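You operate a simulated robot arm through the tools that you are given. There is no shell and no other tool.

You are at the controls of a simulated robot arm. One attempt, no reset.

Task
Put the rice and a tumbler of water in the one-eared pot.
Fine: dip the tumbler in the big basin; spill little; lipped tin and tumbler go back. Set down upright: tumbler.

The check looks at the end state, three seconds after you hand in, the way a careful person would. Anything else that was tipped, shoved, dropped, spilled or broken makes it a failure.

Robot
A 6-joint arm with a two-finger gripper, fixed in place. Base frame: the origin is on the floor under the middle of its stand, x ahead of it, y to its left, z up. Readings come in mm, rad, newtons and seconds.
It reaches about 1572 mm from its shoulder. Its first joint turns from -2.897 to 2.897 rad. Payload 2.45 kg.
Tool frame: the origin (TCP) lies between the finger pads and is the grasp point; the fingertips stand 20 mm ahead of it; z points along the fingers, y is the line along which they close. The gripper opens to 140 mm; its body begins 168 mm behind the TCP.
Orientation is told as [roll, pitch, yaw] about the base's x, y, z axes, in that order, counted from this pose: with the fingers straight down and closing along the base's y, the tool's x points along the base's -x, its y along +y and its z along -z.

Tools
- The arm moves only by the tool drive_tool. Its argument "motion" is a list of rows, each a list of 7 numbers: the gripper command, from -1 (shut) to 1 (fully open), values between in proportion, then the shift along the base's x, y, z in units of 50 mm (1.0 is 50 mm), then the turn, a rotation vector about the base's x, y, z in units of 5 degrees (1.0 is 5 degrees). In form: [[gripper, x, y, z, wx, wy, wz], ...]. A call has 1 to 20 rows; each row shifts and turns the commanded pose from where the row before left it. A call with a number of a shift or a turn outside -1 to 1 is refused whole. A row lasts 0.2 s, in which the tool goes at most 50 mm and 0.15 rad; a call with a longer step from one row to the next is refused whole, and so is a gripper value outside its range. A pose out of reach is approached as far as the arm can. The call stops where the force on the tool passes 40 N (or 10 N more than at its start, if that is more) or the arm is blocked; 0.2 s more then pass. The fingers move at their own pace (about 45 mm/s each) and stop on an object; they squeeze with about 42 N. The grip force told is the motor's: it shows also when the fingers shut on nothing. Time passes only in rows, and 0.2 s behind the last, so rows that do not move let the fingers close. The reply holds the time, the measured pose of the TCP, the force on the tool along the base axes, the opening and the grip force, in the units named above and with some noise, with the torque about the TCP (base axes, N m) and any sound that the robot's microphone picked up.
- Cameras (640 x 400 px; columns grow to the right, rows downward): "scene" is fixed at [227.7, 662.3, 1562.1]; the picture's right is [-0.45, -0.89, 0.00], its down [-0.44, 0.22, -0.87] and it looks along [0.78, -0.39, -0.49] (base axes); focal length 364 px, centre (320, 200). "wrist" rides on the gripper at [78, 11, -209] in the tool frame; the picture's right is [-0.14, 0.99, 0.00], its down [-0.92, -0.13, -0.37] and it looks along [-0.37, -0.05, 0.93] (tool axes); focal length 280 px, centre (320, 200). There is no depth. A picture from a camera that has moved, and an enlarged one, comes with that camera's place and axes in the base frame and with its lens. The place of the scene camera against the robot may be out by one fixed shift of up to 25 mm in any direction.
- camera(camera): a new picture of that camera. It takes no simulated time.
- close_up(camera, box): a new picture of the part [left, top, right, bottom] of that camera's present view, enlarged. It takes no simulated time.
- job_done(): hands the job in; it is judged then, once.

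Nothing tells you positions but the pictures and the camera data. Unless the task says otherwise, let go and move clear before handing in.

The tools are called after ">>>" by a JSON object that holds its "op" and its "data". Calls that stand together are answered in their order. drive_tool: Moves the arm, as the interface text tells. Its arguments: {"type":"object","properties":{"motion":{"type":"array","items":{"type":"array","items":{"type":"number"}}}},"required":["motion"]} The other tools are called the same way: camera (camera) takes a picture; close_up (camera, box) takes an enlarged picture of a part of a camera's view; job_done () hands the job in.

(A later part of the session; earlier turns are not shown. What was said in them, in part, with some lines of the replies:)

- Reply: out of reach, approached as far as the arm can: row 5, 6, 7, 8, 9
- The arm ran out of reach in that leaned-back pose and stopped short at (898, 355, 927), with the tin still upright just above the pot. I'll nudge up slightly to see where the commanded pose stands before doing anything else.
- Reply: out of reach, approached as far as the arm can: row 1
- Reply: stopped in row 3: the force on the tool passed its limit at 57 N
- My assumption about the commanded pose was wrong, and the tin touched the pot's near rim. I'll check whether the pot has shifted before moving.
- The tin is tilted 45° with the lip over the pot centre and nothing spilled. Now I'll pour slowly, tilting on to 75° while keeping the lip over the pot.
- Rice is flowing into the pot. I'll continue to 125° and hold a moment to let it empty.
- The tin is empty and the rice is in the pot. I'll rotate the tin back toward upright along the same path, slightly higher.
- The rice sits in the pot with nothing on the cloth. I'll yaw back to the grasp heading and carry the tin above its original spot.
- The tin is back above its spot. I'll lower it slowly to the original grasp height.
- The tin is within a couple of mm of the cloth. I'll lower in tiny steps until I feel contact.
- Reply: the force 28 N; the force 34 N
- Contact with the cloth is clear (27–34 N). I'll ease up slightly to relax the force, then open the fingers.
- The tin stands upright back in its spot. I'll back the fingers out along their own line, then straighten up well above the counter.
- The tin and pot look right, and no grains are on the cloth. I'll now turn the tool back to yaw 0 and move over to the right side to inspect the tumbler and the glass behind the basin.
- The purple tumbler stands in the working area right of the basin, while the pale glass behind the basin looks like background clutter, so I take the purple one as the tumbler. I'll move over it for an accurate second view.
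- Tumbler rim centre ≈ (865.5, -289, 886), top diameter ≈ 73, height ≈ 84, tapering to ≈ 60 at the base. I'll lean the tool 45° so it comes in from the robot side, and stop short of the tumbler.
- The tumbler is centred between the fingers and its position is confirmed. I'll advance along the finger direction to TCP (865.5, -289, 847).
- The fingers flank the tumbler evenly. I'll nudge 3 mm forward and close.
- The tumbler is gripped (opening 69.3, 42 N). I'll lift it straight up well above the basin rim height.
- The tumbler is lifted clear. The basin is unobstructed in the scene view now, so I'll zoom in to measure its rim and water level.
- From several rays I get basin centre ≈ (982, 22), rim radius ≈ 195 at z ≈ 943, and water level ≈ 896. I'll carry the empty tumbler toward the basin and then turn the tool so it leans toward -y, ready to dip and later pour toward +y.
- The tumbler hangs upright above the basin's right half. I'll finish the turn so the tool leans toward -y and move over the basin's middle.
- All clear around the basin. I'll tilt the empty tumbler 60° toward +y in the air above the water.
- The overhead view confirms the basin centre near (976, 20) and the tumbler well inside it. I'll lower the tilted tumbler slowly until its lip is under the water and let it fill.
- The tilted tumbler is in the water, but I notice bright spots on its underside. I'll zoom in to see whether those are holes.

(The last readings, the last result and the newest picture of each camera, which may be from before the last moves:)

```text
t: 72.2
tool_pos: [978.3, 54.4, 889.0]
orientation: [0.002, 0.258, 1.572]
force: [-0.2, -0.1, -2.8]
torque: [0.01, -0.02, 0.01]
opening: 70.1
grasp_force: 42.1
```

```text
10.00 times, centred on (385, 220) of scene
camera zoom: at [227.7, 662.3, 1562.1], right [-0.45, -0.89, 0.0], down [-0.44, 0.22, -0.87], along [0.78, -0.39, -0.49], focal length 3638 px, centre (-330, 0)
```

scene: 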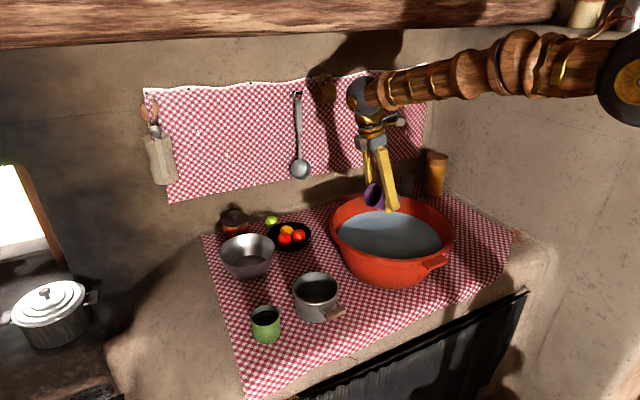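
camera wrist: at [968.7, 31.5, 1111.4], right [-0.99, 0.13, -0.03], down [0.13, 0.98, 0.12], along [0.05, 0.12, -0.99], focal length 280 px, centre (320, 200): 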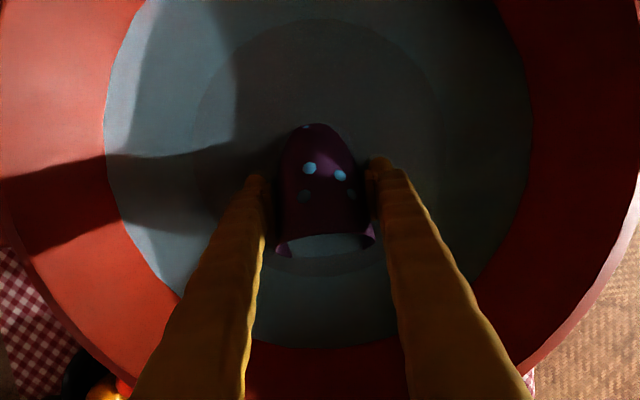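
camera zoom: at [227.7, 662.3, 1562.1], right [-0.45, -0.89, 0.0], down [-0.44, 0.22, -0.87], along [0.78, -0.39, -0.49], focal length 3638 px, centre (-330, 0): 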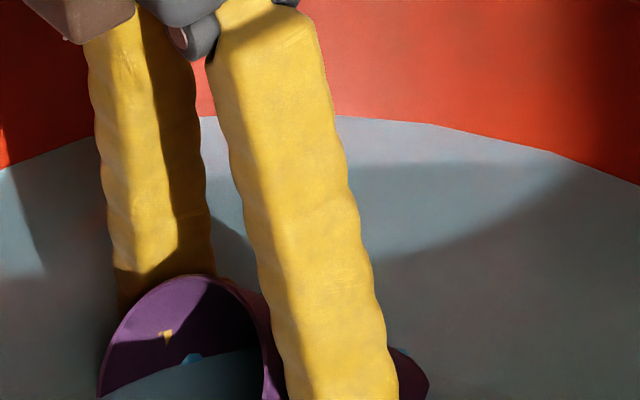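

Those spots were not visible on the same face in air, so I take them as water blobs showing through the thin wall, and the force of -2.8 N suggests it is filling. I'll rotate it toward upright while keeping the lip at the water surface, then check.

>>> {"op": "drive_tool", "data": {"motion": [[-1, 0, 0, -0.033, 1, 0, 0], [-1, 0, 0, -0.033, 1, 0, 0], [-1, 0, 0, -0.033, 1, 0, 0], [-1, 0, 0, -0.067, 1, 0, 0], [-1, 0, 0, -0.067, 1, 0, 0], [-1, 0, 0, -0.067, 1, 0, 0], [-1, 0, 0, -0.05, 1, 0, 0], [-1, 0, 0, -0.05, 1, 0, 0], [-1, 0, 0, -0.05, 1, 0, 0], [-1, 0, 0, 0, 0, 0, 0], [-1, 0, 0, 0, 0, 0, 0]]}}

>>> {"op": "close_up", "data": {"camera": "scene", "box": [320, 160, 470, 290]}}

>>> {"op": "close_up", "data": {"camera": "wrist", "box": [230, 90, 420, 270]}}

```text
t: 74.6
tool_pos: [978.4, 53.3, 866.5]
orientation: [0.001, -0.528, 1.571]
force: [-0.1, -1.0, -2.4]
torque: [0.01, 0.03, -0.03]
opening: 70.1
grasp_force: 41.6
```

```text
3.08 times, centred on (395, 225) of scene
camera zoom: at [227.7, 662.3, 1562.1], right [-0.45, -0.89, 0.0], down [-0.44, 0.22, -0.87], along [0.78, -0.39, -0.49], focal length 1119 px, centre (89, 123)
```

zoom: 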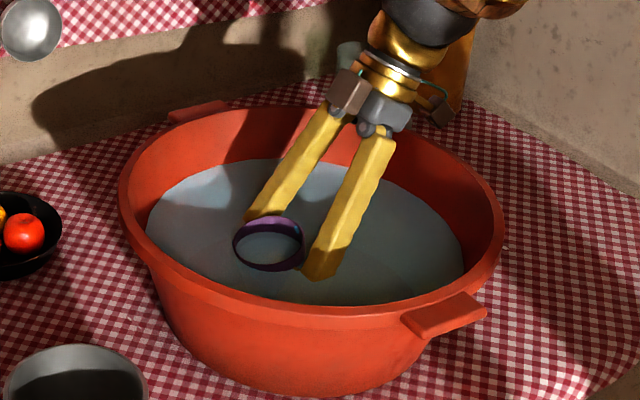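

```text
2.22 times, centred on (325, 180) of wrist
camera zoom: at [967.5, -119.4, 1007.7], right [-0.99, 0.12, 0.07], down [0.13, 0.61, 0.78], along [0.05, 0.78, -0.62], focal length 623 px, centre (309, 244)
```

zoom: 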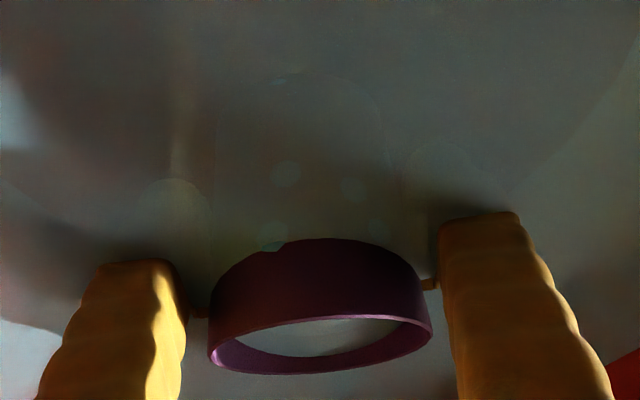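

The cup is brimming level with the basin water. I'll lift it slowly at this slight tilt until it clears the surface, then look whether it holds its water.

>>> {"op": "drive_tool", "data": {"motion": [[-1, 0, 0, 0, 0.5, 0, 0], [-1, 0, 0, 0.1, 0, 0, 0], [-1, 0, 0, 0.15, 0, 0, 0], [-1, 0, 0, 0.2, 0.3, 0, 0], [-1, 0, 0, 0.2, 0.3, 0, 0], [-1, 0, 0, 0.2, 0.3, 0, 0], [-1, 0, 0, 0.2, 0.3, 0, 0], [-1, 0, 0, 0.2, 0.3, 0, 0], [-1, 0, 0, 0.2, 0.4, 0, 0], [-1, 0, 0, 0.2, 0.4, 0, 0], [-1, 0, 0, 0.1, 0.2, 0, 0], [-1, 0, 0, 0, 0, 0, 0]]}}

>>> {"op": "close_up", "data": {"camera": "scene", "box": [320, 160, 470, 290]}}

>>> {"op": "close_up", "data": {"camera": "wrist", "box": [230, 90, 420, 270]}}

>>> {"op": "close_up", "data": {"camera": "scene", "box": [360, 190, 420, 240]}}

```text
t: 77.2
tool_pos: [975.8, 54.2, 954.8]
orientation: [0.0, -0.791, 1.57]
force: [0.0, -0.2, -1.4]
torque: [-0.02, -0.03, 0.03]
opening: 70.2
grasp_force: 42.3
```

```text
3.08 times, centred on (395, 225) of scene
camera zoom: at [227.7, 662.3, 1562.1], right [-0.45, -0.89, 0.0], down [-0.44, 0.22, -0.87], along [0.78, -0.39, -0.49], focal length 1119 px, centre (89, 123)
```

zoom: 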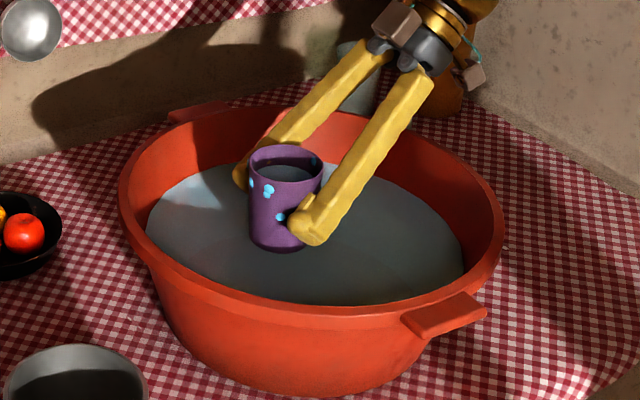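

```text
2.22 times, centred on (325, 180) of wrist
camera zoom: at [966.5, -150.9, 1046.8], right [-0.99, 0.1, 0.1], down [0.13, 0.39, 0.91], along [0.05, 0.92, -0.4], focal length 623 px, centre (309, 244)
```

zoom: 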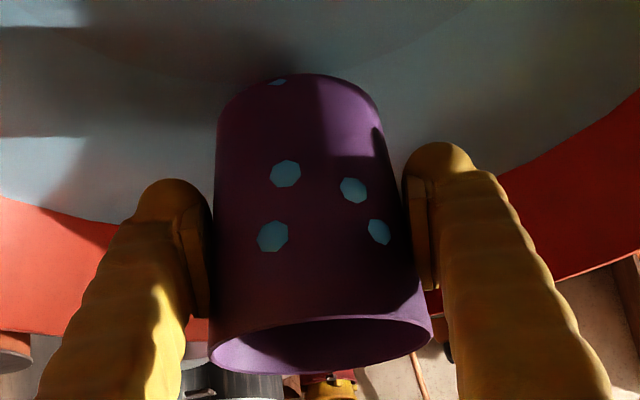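

```text
8.00 times, centred on (390, 215) of scene
camera zoom: at [227.7, 662.3, 1562.1], right [-0.45, -0.89, 0.0], down [-0.44, 0.22, -0.87], along [0.78, -0.39, -0.49], focal length 2910 px, centre (-240, 80)
```

zoom: 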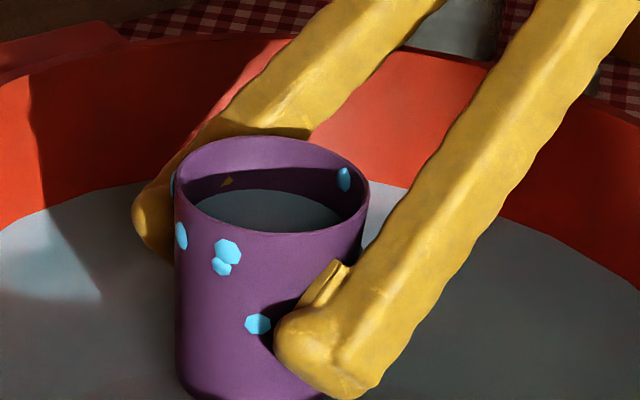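

The cup is out, upright and holding water about 12 mm below its rim, with a few droplets clinging outside. I'll wait a couple of seconds over the basin to confirm it doesn't leak and let it drip.

>>> {"op": "drive_tool", "data": {"motion": [[-1, 0, 0, 0, 0, 0, 0], [-1, 0, 0, 0, 0, 0, 0], [-1, 0, 0, 0, 0, 0, 0], [-1, 0, 0, 0, 0, 0, 0], [-1, 0, 0, 0, 0, 0, 0], [-1, 0, 0, 0, 0, 0, 0], [-1, 0, 0, 0, 0, 0, 0], [-1, 0, 0, 0, 0, 0, 0], [-1, 0, 0, 0, 0, 0, 0], [-1, 0, 0, 0, 0, 0, 0], [-1, 0, 0, 0, 0, 0, 0], [-1, 0, 0, 0, 0, 0, 0]]}}

>>> {"op": "close_up", "data": {"camera": "scene", "box": [360, 190, 420, 240]}}

```text
t: 79.8
tool_pos: [977.2, 52.5, 955.4]
orientation: [0.002, -0.789, 1.572]
force: [0.1, 0.3, -2.1]
torque: [0.02, 0.0, 0.01]
opening: 70.5
grasp_force: 42.2
```

```text
8.00 times, centred on (390, 215) of scene
camera zoom: at [227.7, 662.3, 1562.1], right [-0.45, -0.89, 0.0], down [-0.44, 0.22, -0.87], along [0.78, -0.39, -0.49], focal length 2910 px, centre (-240, 80)
```

zoom: 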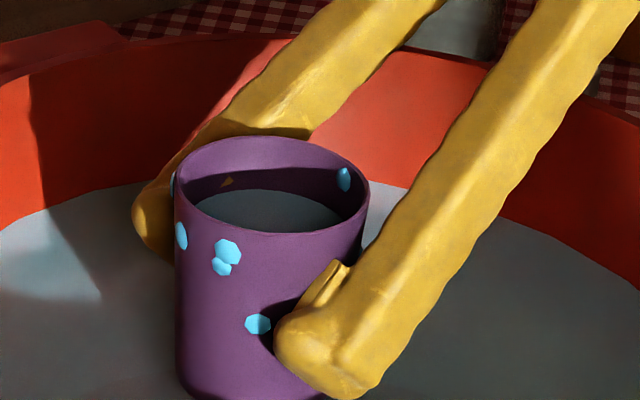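

The level holds steady, so the tumbler doesn't leak. I'll raise it gently above the basin rim and carry it smoothly to just short of the pot, staying upright.

>>> {"op": "drive_tool", "data": {"motion": [[-1, 0, 0, 0.05, 0, 0, 0], [-1, 0, 0, 0.1, 0, 0, 0], [-1, 0, 0, 0.15, 0, 0, 0], [-1, 0, 0, 0.2, 0, 0, 0], [-1, 0, 0, 0.25, 0, 0, 0], [-1, 0, 0, 0.25, 0, 0, 0], [-1, 0, 0, 0.2, 0, 0, 0], [-1, 0, 0, 0.15, 0, 0, 0], [-1, 0, 0, 0.08, 0, 0, 0], [-1, 0, 0, 0.03, 0, 0, 0], [-1, 0, 0, 0, 0, 0, 0]]}}

>>> {"op": "drive_tool", "data": {"motion": [[-1, -0.055, 0.135, 0, 0, 0, 0], [-1, -0.11, 0.27, 0, 0, 0, 0], [-1, -0.165, 0.405, 0, 0, 0, 0], [-1, -0.22, 0.54, 0, 0, 0, 0], [-1, -0.22, 0.54, 0, 0, 0, 0], [-1, -0.22, 0.54, 0, 0, 0, 0], [-1, -0.22, 0.54, 0, 0, 0, 0], [-1, -0.22, 0.54, 0, 0, 0, 0], [-1, -0.165, 0.405, 0, 0, 0, 0], [-1, -0.11, 0.27, 0, 0, 0, 0], [-1, -0.055, 0.135, 0, 0, 0, 0], [-1, 0, 0, 0, 0, 0, 0], [-1, 0, 0, 0, 0, 0, 0]]}}

>>> {"op": "camera", "data": {"camera": "scene"}}

>>> {"op": "close_up", "data": {"camera": "scene", "box": [270, 200, 390, 330]}}

>>> {"op": "camera", "data": {"camera": "wrist"}}

```text
t: 82.2
tool_pos: [978.7, 55.3, 1028.5]
orientation: [0.003, -0.79, 1.57]
force: [0.5, 0.3, -2.0]
torque: [-0.04, -0.02, 0.0]
opening: 70.1
grasp_force: 41.8
```

```text
t: 85.0
tool_pos: [890.8, 271.1, 1027.3]
orientation: [0.002, -0.789, 1.571]
force: [-0.4, 0.6, -2.7]
torque: [0.02, -0.02, 0.0]
opening: 70.3
grasp_force: 42.0
```

```text
taken
```

scene: 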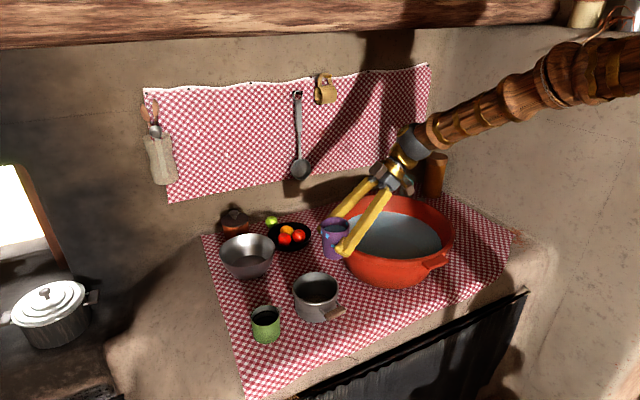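

```text
3.08 times, centred on (330, 265) of scene
camera zoom: at [227.7, 662.3, 1562.1], right [-0.45, -0.89, 0.0], down [-0.44, 0.22, -0.87], along [0.78, -0.39, -0.49], focal length 1119 px, centre (289, 0)
```

zoom: 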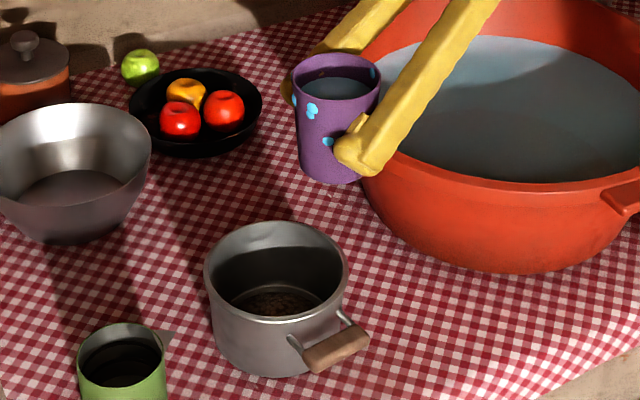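

```text
taken
camera wrist: at [880.4, 66.8, 1118.8], right [-0.99, 0.1, 0.1], down [0.13, 0.39, 0.91], along [0.05, 0.92, -0.4], focal length 280 px, centre (320, 200)
```

wrist: 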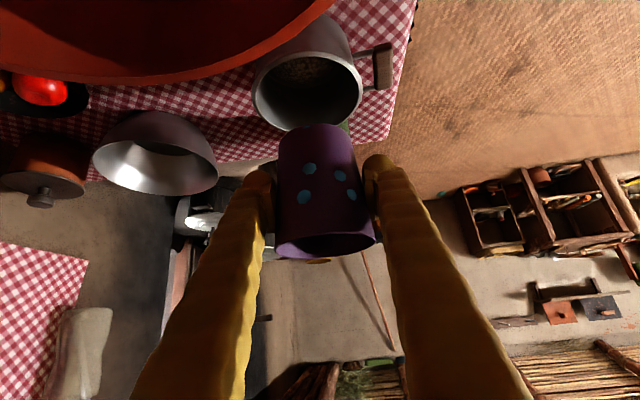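

The tumbler arrived with its water intact, and the pot centre reads about (890, 321). I'll lower gently until the tumbler's base is just above the pot rim.

>>> {"op": "drive_tool", "data": {"motion": [[-1, 0, 0, -0.05, 0, 0, 0], [-1, 0, 0, -0.1, 0, 0, 0], [-1, 0, 0, -0.15, 0, 0, 0], [-1, 0, 0, -0.2, 0, 0, 0], [-1, 0, 0, -0.2, 0, 0, 0], [-1, 0, 0, -0.2, 0, 0, 0], [-1, 0, 0, -0.2, 0, 0, 0], [-1, 0, 0, -0.15, 0, 0, 0], [-1, 0, 0, -0.1, 0, 0, 0], [-1, 0, 0, -0.05, 0, 0, 0], [-1, 0, 0, 0, 0, 0, 0]]}}

>>> {"op": "close_up", "data": {"camera": "scene", "box": [270, 210, 390, 330]}}

>>> {"op": "camera", "data": {"camera": "wrist"}}

```text
t: 87.4
tool_pos: [891.6, 272.2, 957.4]
orientation: [0.002, -0.789, 1.572]
force: [0.3, 0.1, -2.2]
torque: [-0.02, -0.02, 0.01]
opening: 70.3
grasp_force: 41.8
```

```text
3.33 times, centred on (330, 270) of scene
camera zoom: at [227.7, 662.3, 1562.1], right [-0.45, -0.89, 0.0], down [-0.44, 0.22, -0.87], along [0.78, -0.39, -0.49], focal length 1213 px, centre (287, -33)
```

zoom: 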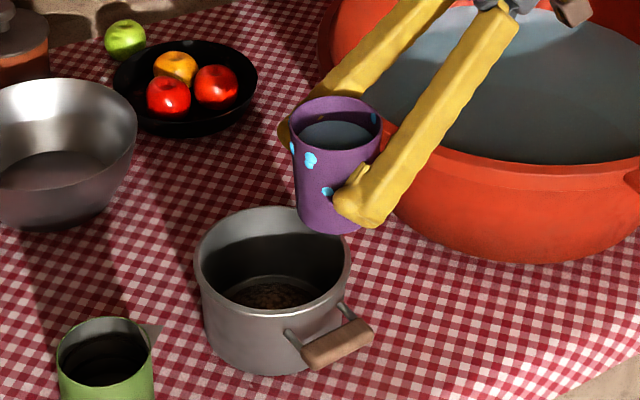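

```text
taken
camera wrist: at [880.6, 66.6, 1049.6], right [-0.99, 0.1, 0.1], down [0.13, 0.39, 0.91], along [0.05, 0.92, -0.4], focal length 280 px, centre (320, 200)
```

wrist: 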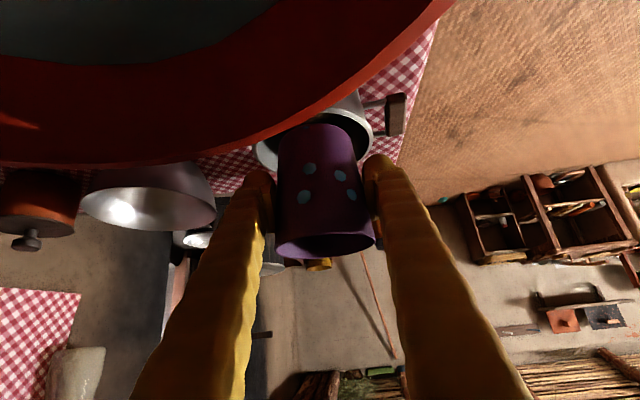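

The base clears the pot rim and the lip is over the pot. I'll begin pouring slowly, tilting to 30° and checking where the stream goes.

>>> {"op": "drive_tool", "data": {"motion": [[-1, 0, -0.005, -0.015, -0.5, 0, 0], [-1, 0, -0.005, -0.015, -0.5, 0, 0], [-1, 0, -0.005, -0.015, -0.5, 0, 0], [-1, 0, -0.005, -0.015, -0.5, 0, 0], [-1, 0, -0.005, -0.015, -0.5, 0, 0], [-1, 0, -0.005, -0.015, -0.5, 0, 0], [-1, 0, -0.019, -0.01, -0.5, 0, 0], [-1, 0, -0.019, -0.01, -0.5, 0, 0], [-1, 0, -0.019, -0.01, -0.5, 0, 0], [-1, 0, -0.019, -0.01, -0.5, 0, 0], [-1, 0, -0.019, -0.01, -0.5, 0, 0], [-1, 0, -0.019, -0.01, -0.5, 0, 0]]}}

>>> {"op": "close_up", "data": {"camera": "scene", "box": [270, 210, 390, 330]}}

>>> {"op": "camera", "data": {"camera": "wrist"}}

```text
t: 90.0
tool_pos: [889.8, 263.5, 949.2]
orientation: [0.002, -0.266, 1.57]
force: [0.3, -0.6, -2.6]
torque: [0.0, -0.01, 0.03]
opening: 70.5
grasp_force: 42.3
```

```text
3.33 times, centred on (330, 270) of scene
camera zoom: at [227.7, 662.3, 1562.1], right [-0.45, -0.89, 0.0], down [-0.44, 0.22, -0.87], along [0.78, -0.39, -0.49], focal length 1213 px, centre (287, -33)
```

zoom: 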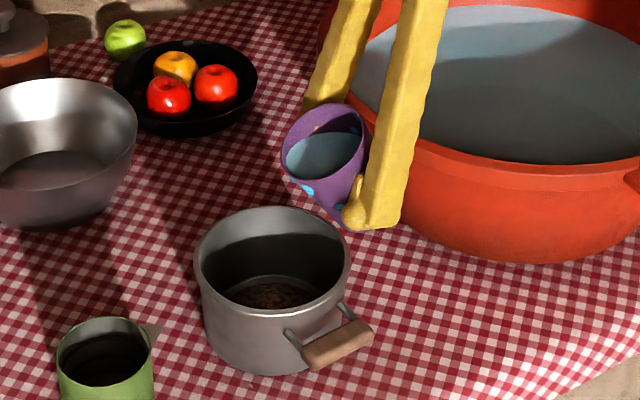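

```text
taken
camera wrist: at [879.5, 131.5, 1130.9], right [-0.99, 0.13, 0.04], down [0.13, 0.79, 0.6], along [0.05, 0.6, -0.8], focal length 280 px, centre (320, 200)
```

wrist: 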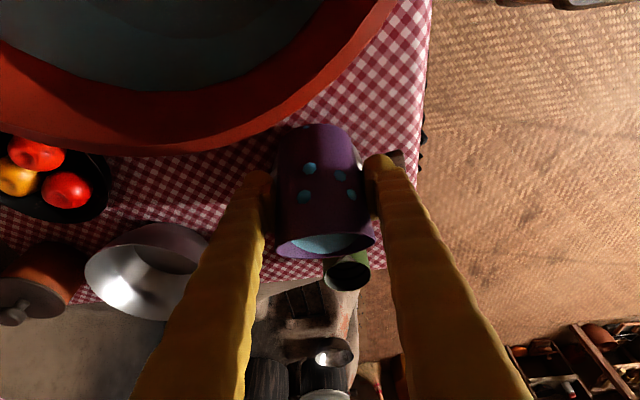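

The water is just at the lip, which sits directly above the pot opening. I'll continue tilting slowly.

>>> {"op": "drive_tool", "data": {"motion": [[-1, 0, -0.005, -0.007, -0.4, 0, 0], [-1, 0, -0.005, -0.007, -0.4, 0, 0], [-1, 0, -0.005, -0.007, -0.4, 0, 0], [-1, 0, -0.005, -0.007, -0.4, 0, 0]]}}

>>> {"op": "close_up", "data": {"camera": "scene", "box": [270, 210, 390, 330]}}

```text
t: 91.0
tool_pos: [891.2, 261.9, 948.9]
orientation: [-0.001, -0.125, 1.57]
force: [0.0, -0.1, -3.4]
torque: [0.0, 0.02, -0.02]
opening: 70.4
grasp_force: 41.2
```

```text
3.33 times, centred on (330, 270) of scene
camera zoom: at [227.7, 662.3, 1562.1], right [-0.45, -0.89, 0.0], down [-0.44, 0.22, -0.87], along [0.78, -0.39, -0.49], focal length 1213 px, centre (287, -33)
```

zoom: 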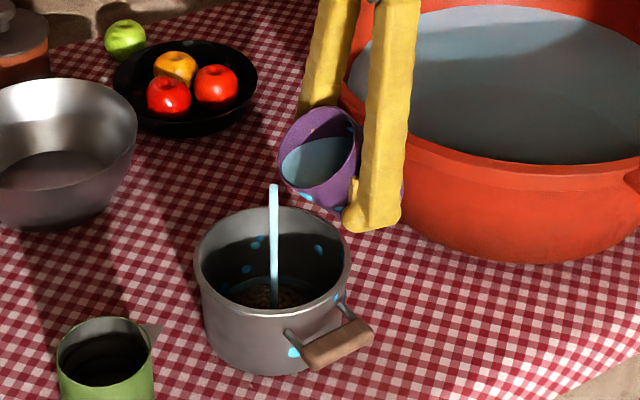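

The stream is falling into the pot near its centre. I'll keep tilting slowly to keep the flow gentle.

>>> {"op": "drive_tool", "data": {"motion": [[-1, 0, 0, -0.012, -0.4, 0, 0], [-1, 0, 0, -0.012, -0.4, 0, 0], [-1, 0, 0, -0.012, -0.4, 0, 0], [-1, 0, 0, -0.012, -0.4, 0, 0], [-1, 0, 0, -0.012, -0.4, 0, 0], [-1, 0, 0, -0.012, -0.4, 0, 0]]}}

>>> {"op": "close_up", "data": {"camera": "scene", "box": [270, 210, 390, 330]}}

>>> {"op": "camera", "data": {"camera": "wrist"}}

```text
t: 92.4
tool_pos: [891.2, 264.2, 944.4]
orientation: [0.001, 0.082, 1.572]
force: [0.3, 0.3, -1.7]
torque: [0.04, 0.02, -0.03]
opening: 70.3
grasp_force: 42.3
```

```text
3.33 times, centred on (330, 270) of scene
camera zoom: at [227.7, 662.3, 1562.1], right [-0.45, -0.89, 0.0], down [-0.44, 0.22, -0.87], along [0.78, -0.39, -0.49], focal length 1213 px, centre (287, -33)
```

zoom: 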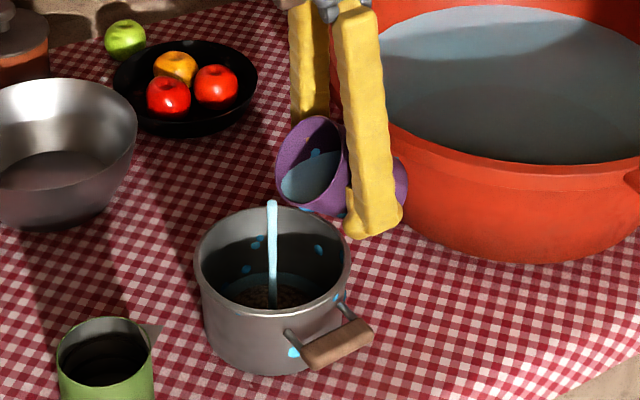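

```text
taken
camera wrist: at [879.8, 201.5, 1159.5], right [-0.99, 0.14, -0.01], down [0.13, 0.95, 0.29], along [0.05, 0.29, -0.96], focal length 280 px, centre (320, 200)
```

wrist: 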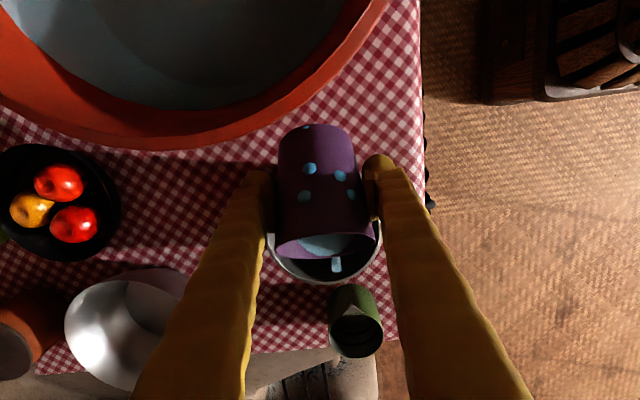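

All the water is landing inside the pot. I'll continue to about 75°.

>>> {"op": "drive_tool", "data": {"motion": [[-1, 0, 0.006, -0.007, -0.4, 0, 0], [-1, 0, 0.006, -0.007, -0.4, 0, 0], [-1, 0, 0.006, -0.007, -0.4, 0, 0], [-1, 0, 0.006, -0.007, -0.4, 0, 0], [-1, 0, 0.006, -0.007, -0.4, 0, 0], [-1, 0, 0.006, -0.007, -0.4, 0, 0], [-1, 0, 0.01, -0.007, -0.4, 0, 0], [-1, 0, 0.01, -0.007, -0.4, 0, 0], [-1, 0, 0.01, -0.007, -0.4, 0, 0], [-1, 0, 0.01, -0.007, -0.4, 0, 0], [-1, 0, 0.01, -0.007, -0.4, 0, 0], [-1, 0, 0.01, -0.007, -0.4, 0, 0]]}}

>>> {"op": "close_up", "data": {"camera": "scene", "box": [270, 210, 390, 330]}}

>>> {"op": "camera", "data": {"camera": "wrist"}}

```text
t: 95.0
tool_pos: [889.7, 268.5, 938.7]
orientation: [0.002, 0.501, 1.57]
force: [0.0, -0.2, -1.1]
torque: [0.0, -0.03, 0.03]
opening: 69.8
grasp_force: 41.3
```

```text
3.33 times, centred on (330, 270) of scene
camera zoom: at [227.7, 662.3, 1562.1], right [-0.45, -0.89, 0.0], down [-0.44, 0.22, -0.87], along [0.78, -0.39, -0.49], focal length 1213 px, centre (287, -33)
```

zoom: 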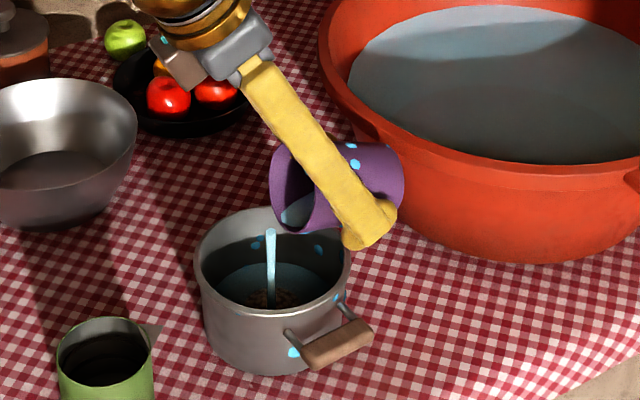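

```text
taken
camera wrist: at [879.5, 299.8, 1159.8], right [-0.99, 0.12, -0.07], down [0.13, 0.98, -0.12], along [0.05, -0.13, -0.99], focal length 280 px, centre (320, 200)
```

wrist: 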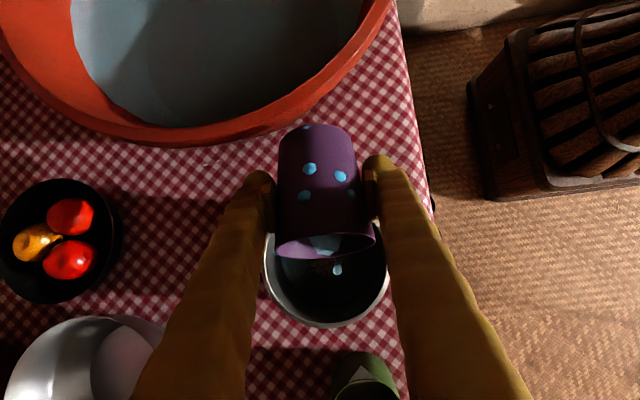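

Water is pooling in the pot with no stray spill. I'll continue the tilt past horizontal to empty the tumbler.

>>> {"op": "drive_tool", "data": {"motion": [[-1, 0, 0.026, 0.006, -0.5, 0, 0], [-1, 0, 0.026, 0.006, -0.5, 0, 0], [-1, 0, 0.026, 0.006, -0.5, 0, 0], [-1, 0, 0.026, 0.008, -0.5, 0, 0], [-1, 0, 0.028, 0.01, -0.5, 0, 0], [-1, 0, 0.028, 0.01, -0.5, 0, 0], [-1, 0, 0.034, 0.016, -0.5, 0, 0], [-1, 0, 0.036, 0.017, -0.5, 0, 0], [-1, 0, 0.036, 0.017, -0.5, 0, 0], [-1, 0, 0.036, 0.017, -0.5, 0, 0], [-1, 0, 0.036, 0.017, -0.5, 0, 0], [-1, 0, 0.036, 0.017, -0.5, 0, 0], [-1, 0, 0, 0, 0, 0, 0], [-1, 0, 0, 0, 0, 0, 0]]}}

>>> {"op": "close_up", "data": {"camera": "scene", "box": [270, 210, 390, 330]}}

>>> {"op": "camera", "data": {"camera": "wrist"}}

>>> {"op": "camera", "data": {"camera": "scene"}}

```text
t: 98.0
tool_pos: [891.3, 286.5, 946.5]
orientation: [0.0, 1.024, 1.572]
force: [-0.2, 0.0, -0.8]
torque: [-0.04, -0.03, 0.0]
opening: 69.3
grasp_force: 41.7
```

```text
3.33 times, centred on (330, 270) of scene
camera zoom: at [227.7, 662.3, 1562.1], right [-0.45, -0.89, 0.0], down [-0.44, 0.22, -0.87], along [0.78, -0.39, -0.49], focal length 1213 px, centre (287, -33)
```

zoom: 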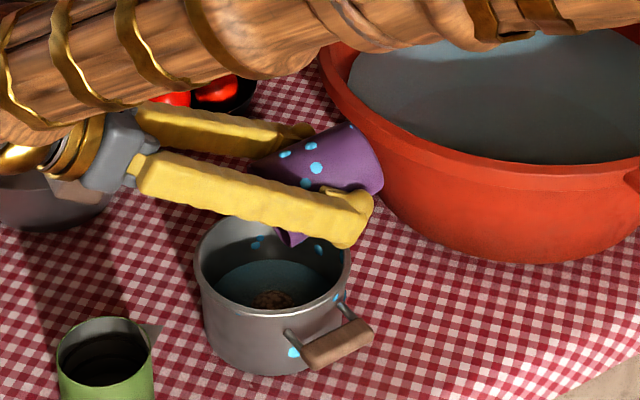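

```text
taken
camera wrist: at [881.0, 423.7, 1122.3], right [-0.99, 0.07, -0.12], down [0.13, 0.79, -0.6], along [0.05, -0.61, -0.79], focal length 280 px, centre (320, 200)
```

wrist: 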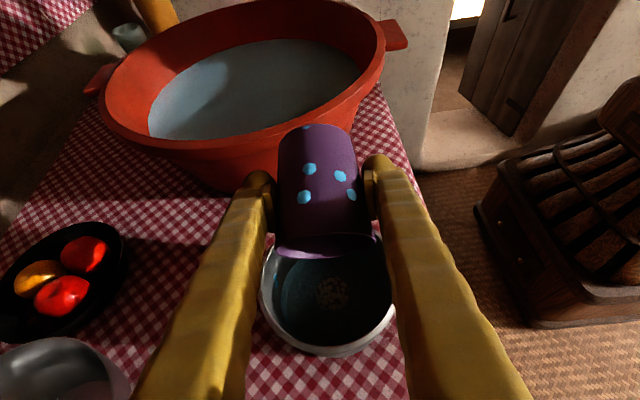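

```text
taken
```

scene: 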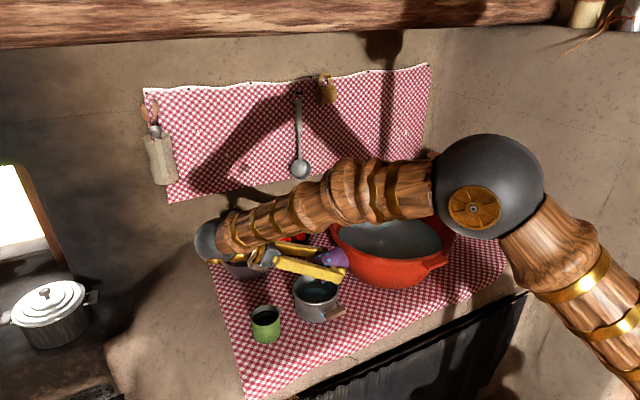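

The flow has ended and rice and water are in the pot. I'll tilt a little further and hold to drain the last drops.

>>> {"op": "drive_tool", "data": {"motion": [[-1, 0, 0.04, 0.015, -0.5, 0, 0], [-1, 0, 0.04, 0.015, -0.5, 0, 0], [-1, 0, 0.04, 0.015, -0.5, 0, 0], [-1, 0, 0.04, 0.015, -0.5, 0, 0], [-1, 0, 0, 0, 0, 0, 0], [-1, 0, 0, 0, 0, 0, 0], [-1, 0, 0, 0, 0, 0, 0], [-1, 0, 0, 0, 0, 0, 0], [-1, 0, 0, 0, 0, 0, 0]]}}

>>> {"op": "close_up", "data": {"camera": "scene", "box": [270, 210, 390, 330]}}

>>> {"op": "close_up", "data": {"camera": "wrist", "box": [240, 110, 420, 370]}}

```text
t: 100.0
tool_pos: [891.3, 294.7, 949.4]
orientation: [0.001, 1.201, 1.572]
force: [-0.2, -0.9, -0.1]
torque: [0.01, -0.01, 0.01]
opening: 69.0
grasp_force: 42.4
```

```text
3.33 times, centred on (330, 270) of scene
camera zoom: at [227.7, 662.3, 1562.1], right [-0.45, -0.89, 0.0], down [-0.44, 0.22, -0.87], along [0.78, -0.39, -0.49], focal length 1213 px, centre (287, -33)
```

zoom: 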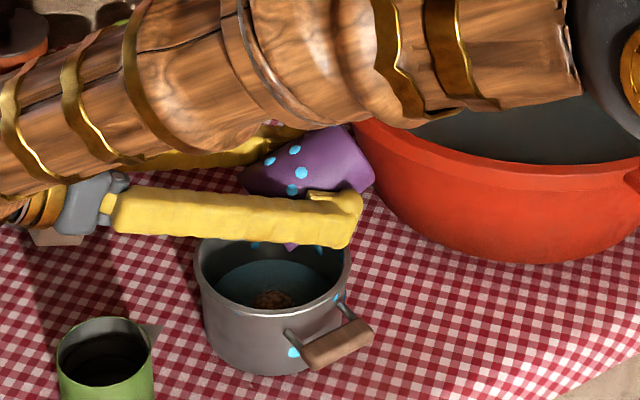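

```text
1.54 times, centred on (330, 240) of wrist
camera zoom: at [879.9, 460.5, 1098.7], right [-0.99, 0.05, -0.13], down [0.13, 0.68, -0.72], along [0.05, -0.73, -0.68], focal length 431 px, centre (305, 138)
```

zoom: 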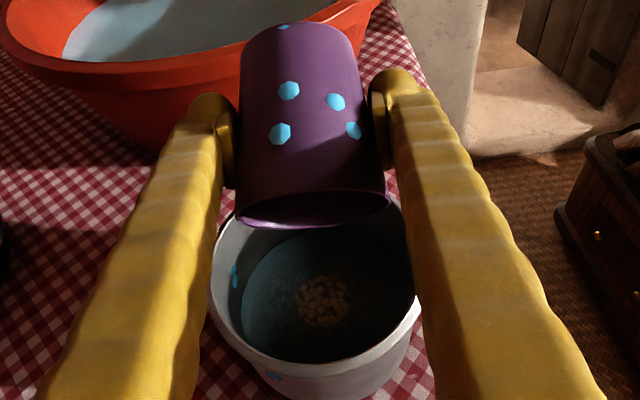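

The tumbler is empty and the pot holds the rice and water. I'll bring the tumbler back upright along the reverse path while rising.

>>> {"op": "drive_tool", "data": {"motion": [[-1, 0, -0.03, 0.06, 1, 0, 0], [-1, 0, -0.03, 0.06, 1, 0, 0], [-1, 0, -0.03, 0.06, 1, 0, 0], [-1, 0, -0.03, 0.06, 1, 0, 0], [-1, 0, -0.03, 0.06, 1, 0, 0], [-1, 0, -0.03, 0.06, 1, 0, 0], [-1, 0, -0.03, 0.06, 1, 0, 0], [-1, 0, -0.03, 0.06, 1, 0, 0], [-1, 0, -0.03, 0.08, 1, 0, 0], [-1, 0, -0.03, 0.08, 1, 0, 0], [-1, 0, -0.03, 0.08, 1, 0, 0], [-1, 0, -0.03, 0.08, 1, 0, 0], [-1, 0, -0.03, 0.08, 1, 0, 0], [-1, 0, -0.03, 0.08, 1, 0, 0], [-1, 0, -0.03, 0.1, 1, 0, 0], [-1, 0, -0.03, 0.1, 1, 0, 0], [-1, 0, 0, 0.1, 1, 0, 0], [-1, 0, 0, 0.1, 1, 0, 0], [-1, 0, 0, 0.1, 1, 0, 0], [-1, 0, 0, 0.1, 1, 0, 0]]}}

>>> {"op": "camera", "data": {"camera": "scene"}}

>>> {"op": "close_up", "data": {"camera": "scene", "box": [240, 210, 390, 340]}}

```text
t: 104.2
tool_pos: [891.5, 270.5, 1028.5]
orientation: [0.002, -0.547, 1.572]
force: [0.4, 0.9, -0.1]
torque: [-0.02, -0.01, -0.01]
opening: 69.1
grasp_force: 42.1
```

```text
taken
```

scene: 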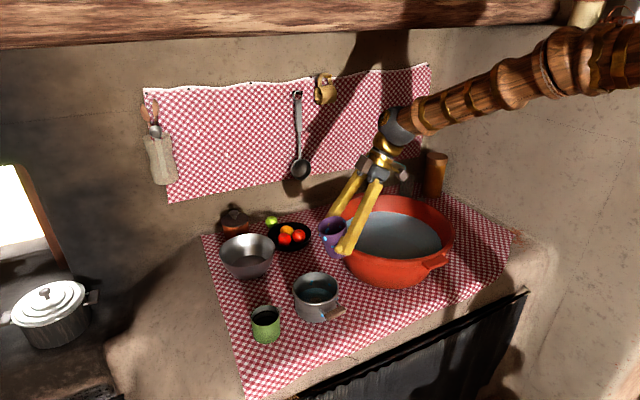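

```text
3.08 times, centred on (315, 275) of scene
camera zoom: at [227.7, 662.3, 1562.1], right [-0.45, -0.89, 0.0], down [-0.44, 0.22, -0.87], along [0.78, -0.39, -0.49], focal length 1119 px, centre (335, -31)
```

zoom: 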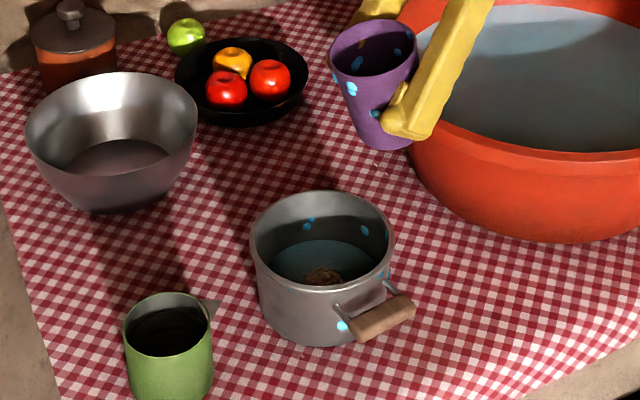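

The pot shows rice and water, and the cloth is clean. I'll finish uprighting and carry the empty tumbler back across the basin.

>>> {"op": "drive_tool", "data": {"motion": [[-1, 0, 0, 0.3, 0.923, 0, 0], [-1, 0, 0, 0.3, 0.923, 0, 0], [-1, 0, 0, 0.3, 0.923, 0, 0], [-1, 0.2, -0.4, 0.1, 0, 0, 0], [-1, 0.3, -0.7, 0.1, 0, 0, 0], [-1, 0.3, -0.7, 0, 0, 0, 0], [-1, 0.3, -0.7, 0, 0, 0, 0], [-1, 0.3, -0.7, 0, 0, 0, 0], [-1, 0.3, -0.6, 0, 0, 0, 0], [-1, 0, -0.2, 0, 0, 0, 0], [-1, 0, 0, 0, 0, 0, 0]]}}

>>> {"op": "drive_tool", "data": {"motion": [[-1, -0.087, -0.139, 0, 0, 0, -1], [-1, -0.087, -0.139, 0, 0, 0, -1], [-1, -0.087, -0.139, 0, 0, 0, -1], [-1, -0.087, -0.139, 0, 0, 0, -1], [-1, -0.087, -0.139, 0, 0, 0, -1], [-1, -0.087, -0.139, 0, 0, 0, -1], [-1, -0.087, -0.139, 0, 0, 0, -1], [-1, -0.087, -0.139, 0, 0, 0, -1], [-1, -0.087, -0.139, 0, 0, 0, -1], [-1, -0.087, -0.139, 0, 0, 0, -1], [-1, -0.087, -0.139, 0, 0, 0, -1], [-1, -0.087, -0.139, 0, 0, 0, -1], [-1, -0.087, -0.139, 0, 0, 0, -1], [-1, -0.087, -0.139, 0, 0, 0, -1], [-1, -0.087, -0.139, 0, 0, 0, -1], [-1, -0.087, -0.139, 0, 0, 0, -1], [-1, -0.087, -0.139, 0, 0, 0, -1], [-1, -0.087, -0.139, 0, 0, 0, -1], [-1, 0, 0, 0, 0, 0, 0]]}}

>>> {"op": "camera", "data": {"camera": "scene"}}

>>> {"op": "camera", "data": {"camera": "wrist"}}

```text
t: 106.6
tool_pos: [975.3, 69.5, 1083.8]
orientation: [0.002, -0.788, 1.573]
force: [-0.3, 0.6, -1.0]
torque: [0.0, 0.0, 0.0]
opening: 69.2
grasp_force: 41.6
```

```text
t: 110.6
tool_pos: [897.5, -55.1, 1082.6]
orientation: [0.002, -0.788, -0.001]
force: [0.7, -0.2, -1.1]
torque: [0.02, 0.0, 0.04]
opening: 69.2
grasp_force: 42.2
```

```text
taken
```

scene: 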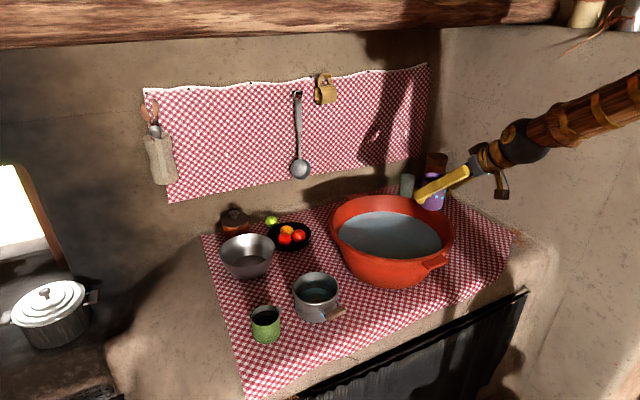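

```text
taken
camera wrist: at [695.5, -45.7, 1176.2], right [0.1, 0.99, 0.1], down [0.39, -0.13, 0.91], along [0.92, -0.05, -0.4], focal length 280 px, centre (320, 200)
```

wrist: 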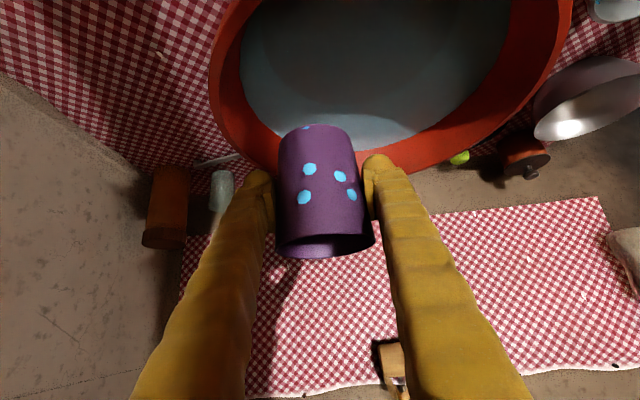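

The tumbler is upright at the right heading. I'll move it above its original spot and lower it most of the way.

>>> {"op": "drive_tool", "data": {"motion": [[-1, -0.1, -0.5, 0, 0, 0, 0], [-1, -0.12, -0.85, 0, 0, 0, 0], [-1, -0.12, -0.9, 0, 0, 0, 0], [-1, -0.12, -0.9, 0, 0, 0, 0], [-1, -0.1, -0.9, 0, 0, 0, 0], [-1, -0.07, -0.64, 0, 0, 0, 0], [-1, 0, 0, -0.4, 0, 0, 0], [-1, 0, 0, -0.7, 0, 0, 0], [-1, 0, 0, -0.8, 0, 0, 0], [-1, 0, 0, -0.8, 0, 0, 0], [-1, 0, 0, -0.7, 0, 0, 0], [-1, 0, 0, -0.4, 0, 0, 0], [-1, 0, 0, -0.3, 0, 0, 0], [-1, 0, 0, -0.2, 0, 0, 0], [-1, 0, 0, 0, 0, 0, 0]]}}

>>> {"op": "camera", "data": {"camera": "wrist"}}

>>> {"op": "close_up", "data": {"camera": "scene", "box": [440, 190, 580, 290]}}

```text
t: 113.8
tool_pos: [866.5, -288.7, 867.8]
orientation: [0.002, -0.789, -0.001]
force: [0.0, -1.0, 0.8]
torque: [0.01, -0.01, -0.02]
opening: 69.1
grasp_force: 41.9
```

```text
taken
camera wrist: at [663.2, -280.0, 960.0], right [0.1, 0.99, 0.1], down [0.39, -0.13, 0.91], along [0.92, -0.05, -0.4], focal length 280 px, centre (320, 200)
```

wrist: 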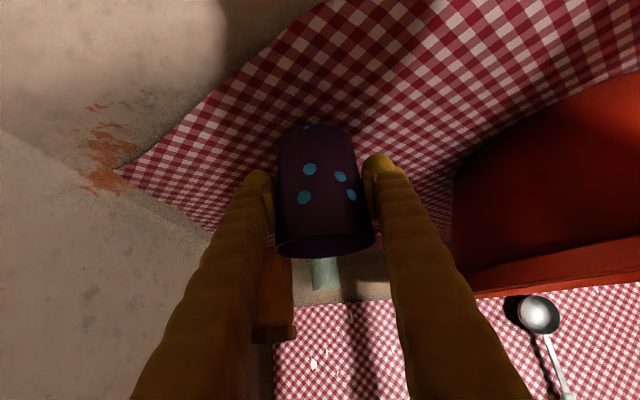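

```text
4.00 times, centred on (510, 240) of scene
camera zoom: at [227.7, 662.3, 1562.1], right [-0.45, -0.89, 0.0], down [-0.44, 0.22, -0.87], along [0.78, -0.39, -0.49], focal length 1455 px, centre (-440, 40)
```

zoom: 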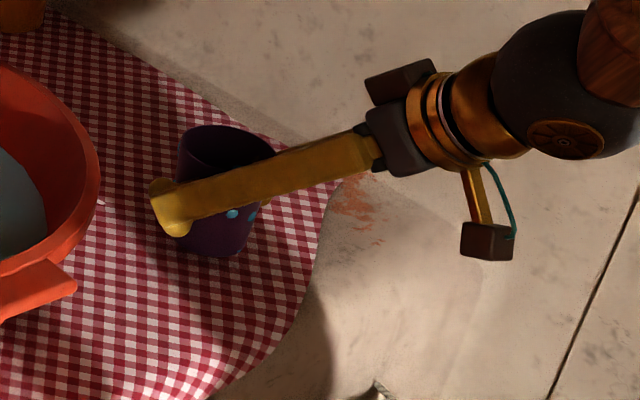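

About 18 mm above the cloth now. I'll lower in small steps and watch the force for contact.

>>> {"op": "drive_tool", "data": {"motion": [[-1, 0, 0, -0.12, 0, 0, 0], [-1, 0, 0, -0.1, 0, 0, 0], [-1, 0, 0, -0.06, 0, 0, 0], [-1, 0, 0, 0, 0, 0, 0]]}}

>>> {"op": "drive_tool", "data": {"motion": [[-1, 0, 0, -0.04, 0, 0, 0], [-1, 0, 0, 0, 0, 0, 0]]}}

```text
t: 114.8
tool_pos: [865.7, -291.0, 854.8]
orientation: [0.001, -0.786, 0.0]
force: [0.6, 0.3, -0.3]
torque: [0.01, 0.02, 0.02]
opening: 69.1
grasp_force: 42.2
```

```text
t: 115.4
tool_pos: [867.1, -289.7, 851.3]
orientation: [0.001, -0.787, 0.0]
force: [-0.4, 0.8, -0.7]
torque: [-0.01, 0.02, -0.01]
opening: 69.2
grasp_force: 42.0
```

>>> {"op": "drive_tool", "data": {"motion": [[-1, 0, 0, -0.03, 0, 0, 0], [-1, 0, 0, 0, 0, 0, 0]]}}

>>> {"op": "drive_tool", "data": {"motion": [[-1, 0, 0, -0.02, 0, 0, 0], [-1, 0, 0, 0, 0, 0, 0]]}}

```text
t: 116.0
tool_pos: [866.4, -289.7, 850.3]
orientation: [0.002, -0.787, -0.001]
force: [-0.3, 0.1, -0.8]
torque: [-0.01, 0.03, 0.02]
opening: 69.4
grasp_force: 42.2
```

```text
t: 116.6
tool_pos: [866.0, -290.4, 851.0]
orientation: [0.004, -0.788, 0.001]
force: [1.0, -0.3, -0.1]
torque: [0.02, 0.0, 0.0]
opening: 69.1
grasp_force: 42.0
```

Still no contact force; the base is likely a millimetre or so above the cloth. I'll keep stepping down.

>>> {"op": "drive_tool", "data": {"motion": [[-1, 0, 0, -0.02, 0, 0, 0], [-1, 0, 0, 0, 0, 0, 0]]}}

>>> {"op": "drive_tool", "data": {"motion": [[-1, 0, 0, -0.02, 0, 0, 0], [-1, 0, 0, 0, 0, 0, 0]]}}

```text
t: 117.2
tool_pos: [865.8, -289.4, 850.3]
orientation: [0.001, -0.786, 0.001]
force: [-0.1, 0.2, -0.4]
torque: [0.03, 0.01, 0.05]
opening: 69.0
grasp_force: 42.0
```

```text
t: 117.8
tool_pos: [865.5, -288.7, 847.8]
orientation: [0.0, -0.787, 0.001]
force: [0.4, 1.0, -0.9]
torque: [0.0, 0.02, 0.03]
opening: 69.1
grasp_force: 42.3
```

>>> {"op": "drive_tool", "data": {"motion": [[-1, 0, 0, -0.02, 0, 0, 0], [-1, 0, 0, 0, 0, 0, 0]]}}

>>> {"op": "close_up", "data": {"camera": "scene", "box": [460, 215, 510, 265]}}

```text
t: 118.4
tool_pos: [866.0, -289.7, 846.9]
orientation: [0.001, -0.787, -0.001]
force: [-0.5, -0.3, 1.9]
torque: [-0.09, -0.08, -0.01]
opening: 69.0
grasp_force: 42.2
```

```text
8.00 times, centred on (485, 240) of scene
camera zoom: at [227.7, 662.3, 1562.1], right [-0.45, -0.89, 0.0], down [-0.44, 0.22, -0.87], along [0.78, -0.39, -0.49], focal length 2910 px, centre (-1000, -120)
```

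zoom: 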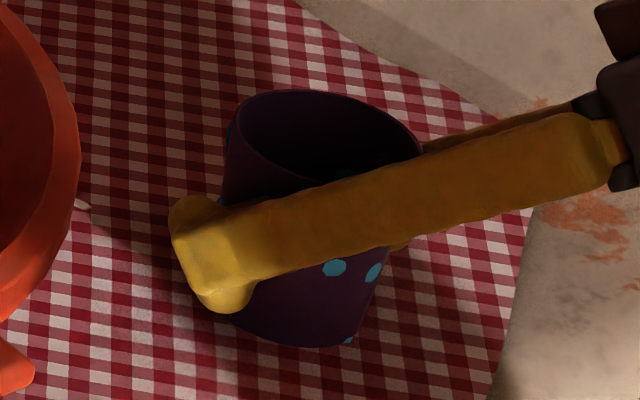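

Contact is just made (same readings as when I first gripped it) and the rim lines up with its original place in the picture. I'll open the fingers.

>>> {"op": "drive_tool", "data": {"motion": [[0.15, 0, 0, 0, 0, 0, 0], [0.3, 0, 0, 0, 0, 0, 0], [0.6, 0, 0, 0, 0, 0, 0], [1, 0, 0, 0, 0, 0, 0], [1, 0, 0, 0, 0, 0, 0], [1, 0, 0, 0, 0, 0, 0], [1, 0, 0, 0, 0, 0, 0]]}}

>>> {"op": "camera", "data": {"camera": "wrist"}}

>>> {"op": "close_up", "data": {"camera": "scene", "box": [460, 215, 510, 265]}}

```text
t: 120.0
tool_pos: [865.7, -289.4, 845.5]
orientation: [0.002, -0.786, 0.001]
force: [-1.0, -0.1, 0.2]
torque: [0.01, 0.01, -0.01]
opening: 140.3
grasp_force: 0.1
```

```text
taken
camera wrist: at [662.9, -280.1, 939.7], right [0.1, 0.99, 0.1], down [0.39, -0.13, 0.91], along [0.92, -0.05, -0.4], focal length 280 px, centre (320, 200)
```

wrist: 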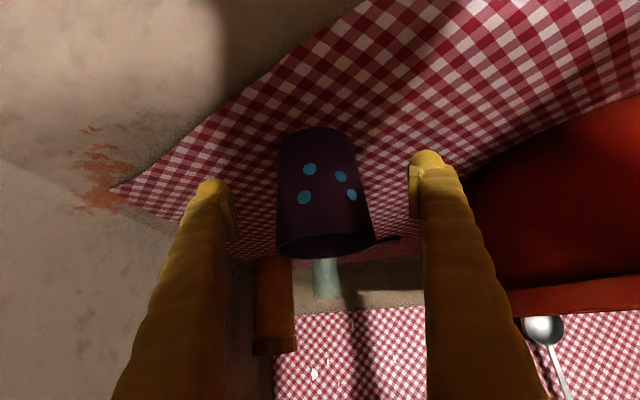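

```text
8.00 times, centred on (485, 240) of scene
camera zoom: at [227.7, 662.3, 1562.1], right [-0.45, -0.89, 0.0], down [-0.44, 0.22, -0.87], along [0.78, -0.39, -0.49], focal length 2910 px, centre (-1000, -120)
```

zoom: 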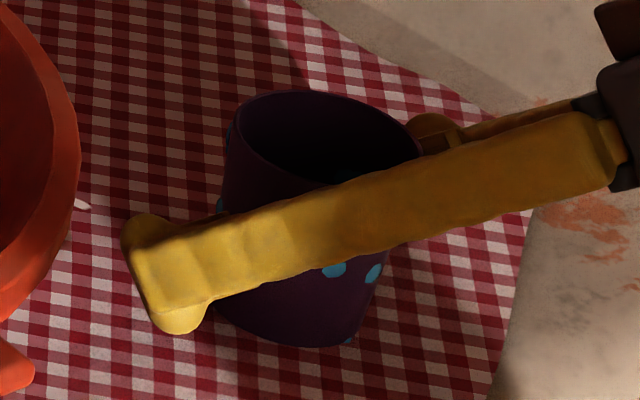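

The tumbler stands upright and free. I'll back out along the finger line and rise clear.

>>> {"op": "drive_tool", "data": {"motion": [[1, -0.3, 0, 0.3, 0, 0, 0], [1, -0.45, 0, 0.45, 0, 0, 0], [1, -0.5, 0, 0.5, 0, 0, 0], [1, -0.5, 0, 0.5, 0, 0, 0], [1, -0.5, 0, 0.6, 0, 0, 0], [1, -0.2, 0, 0.8, 0, 1, 0], [1, 0, 0, 0.8, 0, 1, 0], [1, 0, 0.2, 0.8, 0, 1, 0], [1, 0, 0.3, 0.8, 0, 1, 0], [1, 0, 0.4, 0.8, 0, 1, 0], [1, 0, 0.4, 0.8, 0, 1, 0], [1, 0, 0.4, 0.6, 0, 1, 0], [1, 0, 0.4, 0.3, 0, 1, 0], [1, 0, 0.4, 0.1, 0, 1, 0], [1, 0, 0, 0, 0, 0, 0]]}}

>>> {"op": "camera", "data": {"camera": "scene"}}

>>> {"op": "camera", "data": {"camera": "wrist"}}

>>> {"op": "close_up", "data": {"camera": "scene", "box": [440, 190, 530, 280]}}

>>> {"op": "close_up", "data": {"camera": "scene", "box": [240, 250, 380, 370]}}

```text
t: 123.2
tool_pos: [745.4, -166.2, 1257.2]
orientation: [0.001, -0.002, -0.001]
force: [-0.4, -0.4, 0.4]
torque: [0.0, 0.0, 0.03]
opening: 140.0
grasp_force: 0.0
```

```text
taken
```

scene: 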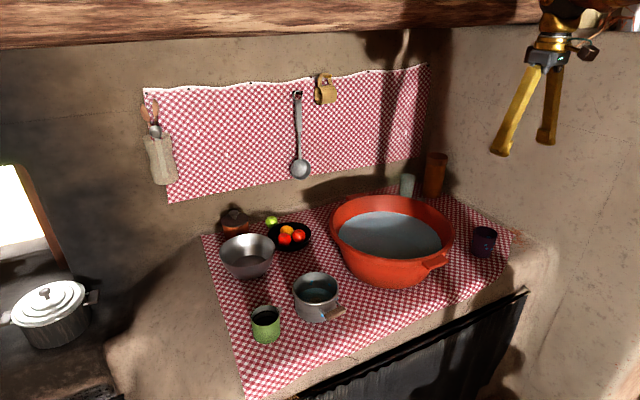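

```text
taken
camera wrist: at [666.7, -155.7, 1465.1], right [0.14, 0.99, 0.0], down [0.92, -0.13, 0.37], along [0.37, -0.05, -0.93], focal length 280 px, centre (320, 200)
```

wrist: 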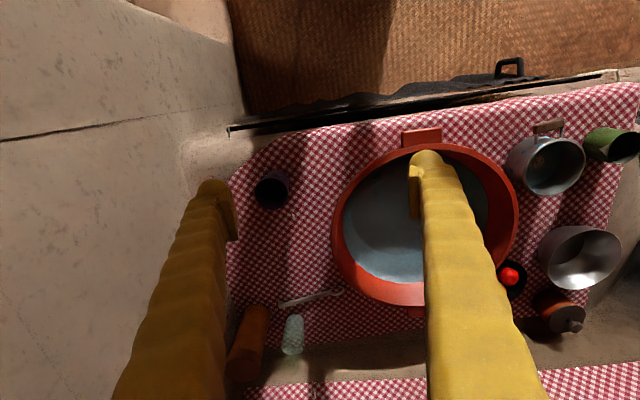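

```text
4.44 times, centred on (485, 235) of scene
camera zoom: at [227.7, 662.3, 1562.1], right [-0.45, -0.89, 0.0], down [-0.44, 0.22, -0.87], along [0.78, -0.39, -0.49], focal length 1617 px, centre (-413, 44)
```

zoom: 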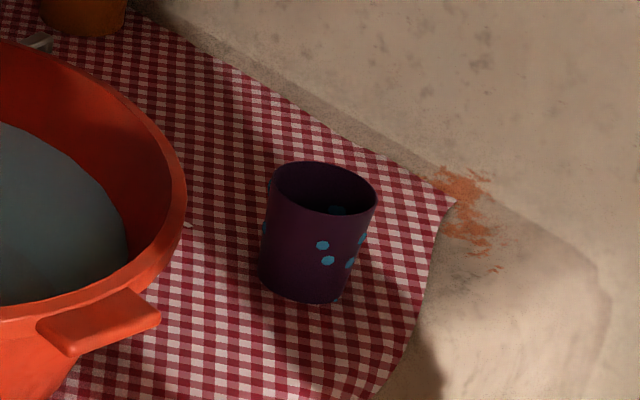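

```text
3.33 times, centred on (310, 310) of scene
camera zoom: at [227.7, 662.3, 1562.1], right [-0.45, -0.89, 0.0], down [-0.44, 0.22, -0.87], along [0.78, -0.39, -0.49], focal length 1213 px, centre (353, -167)
```

zoom: 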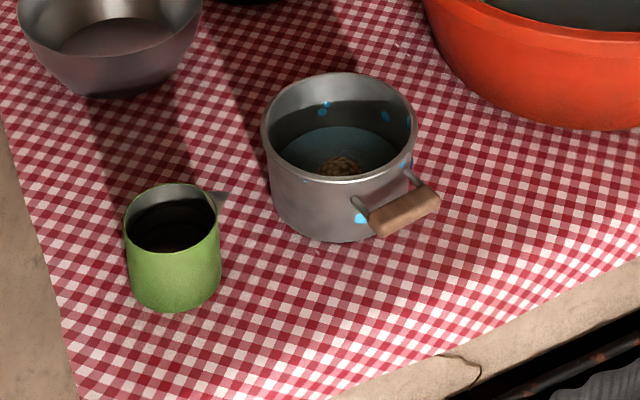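

The pot holds the rice and water, and the tin and the tumbler are back upright in their original places. The cloth is clean and the gripper is clear. During the first approach the tin bumped the pot, leaving it about 3 mm off and slightly turned. I'm handing in.

>>> {"op": "job_done", "data": {}}

```text
The job is handed in.
```

The rice and a tumbler of water are in the one-eared pot, and I have handed the job in; no result came back.

- **Tin:** it is empty and back upright on its original spot.
- **Tumbler:** I took the purple cup as the tumbler, since the task named no colour and a pale glass also stands behind the basin. I dipped it in the big basin, emptied it into the pot, and set it back upright where it stood. A few water droplets still cling to it.
- **Pot:** on the first approach the tin hit the pot and briefly tipped it. It settled upright about 3 mm from where it had been and slightly turned, and I left it there. There are a few droplets on its walls, including one or two that show on the outside.
- **Spills:** I saw no rice or water on the cloth.

The gripper is open and clear of everything.
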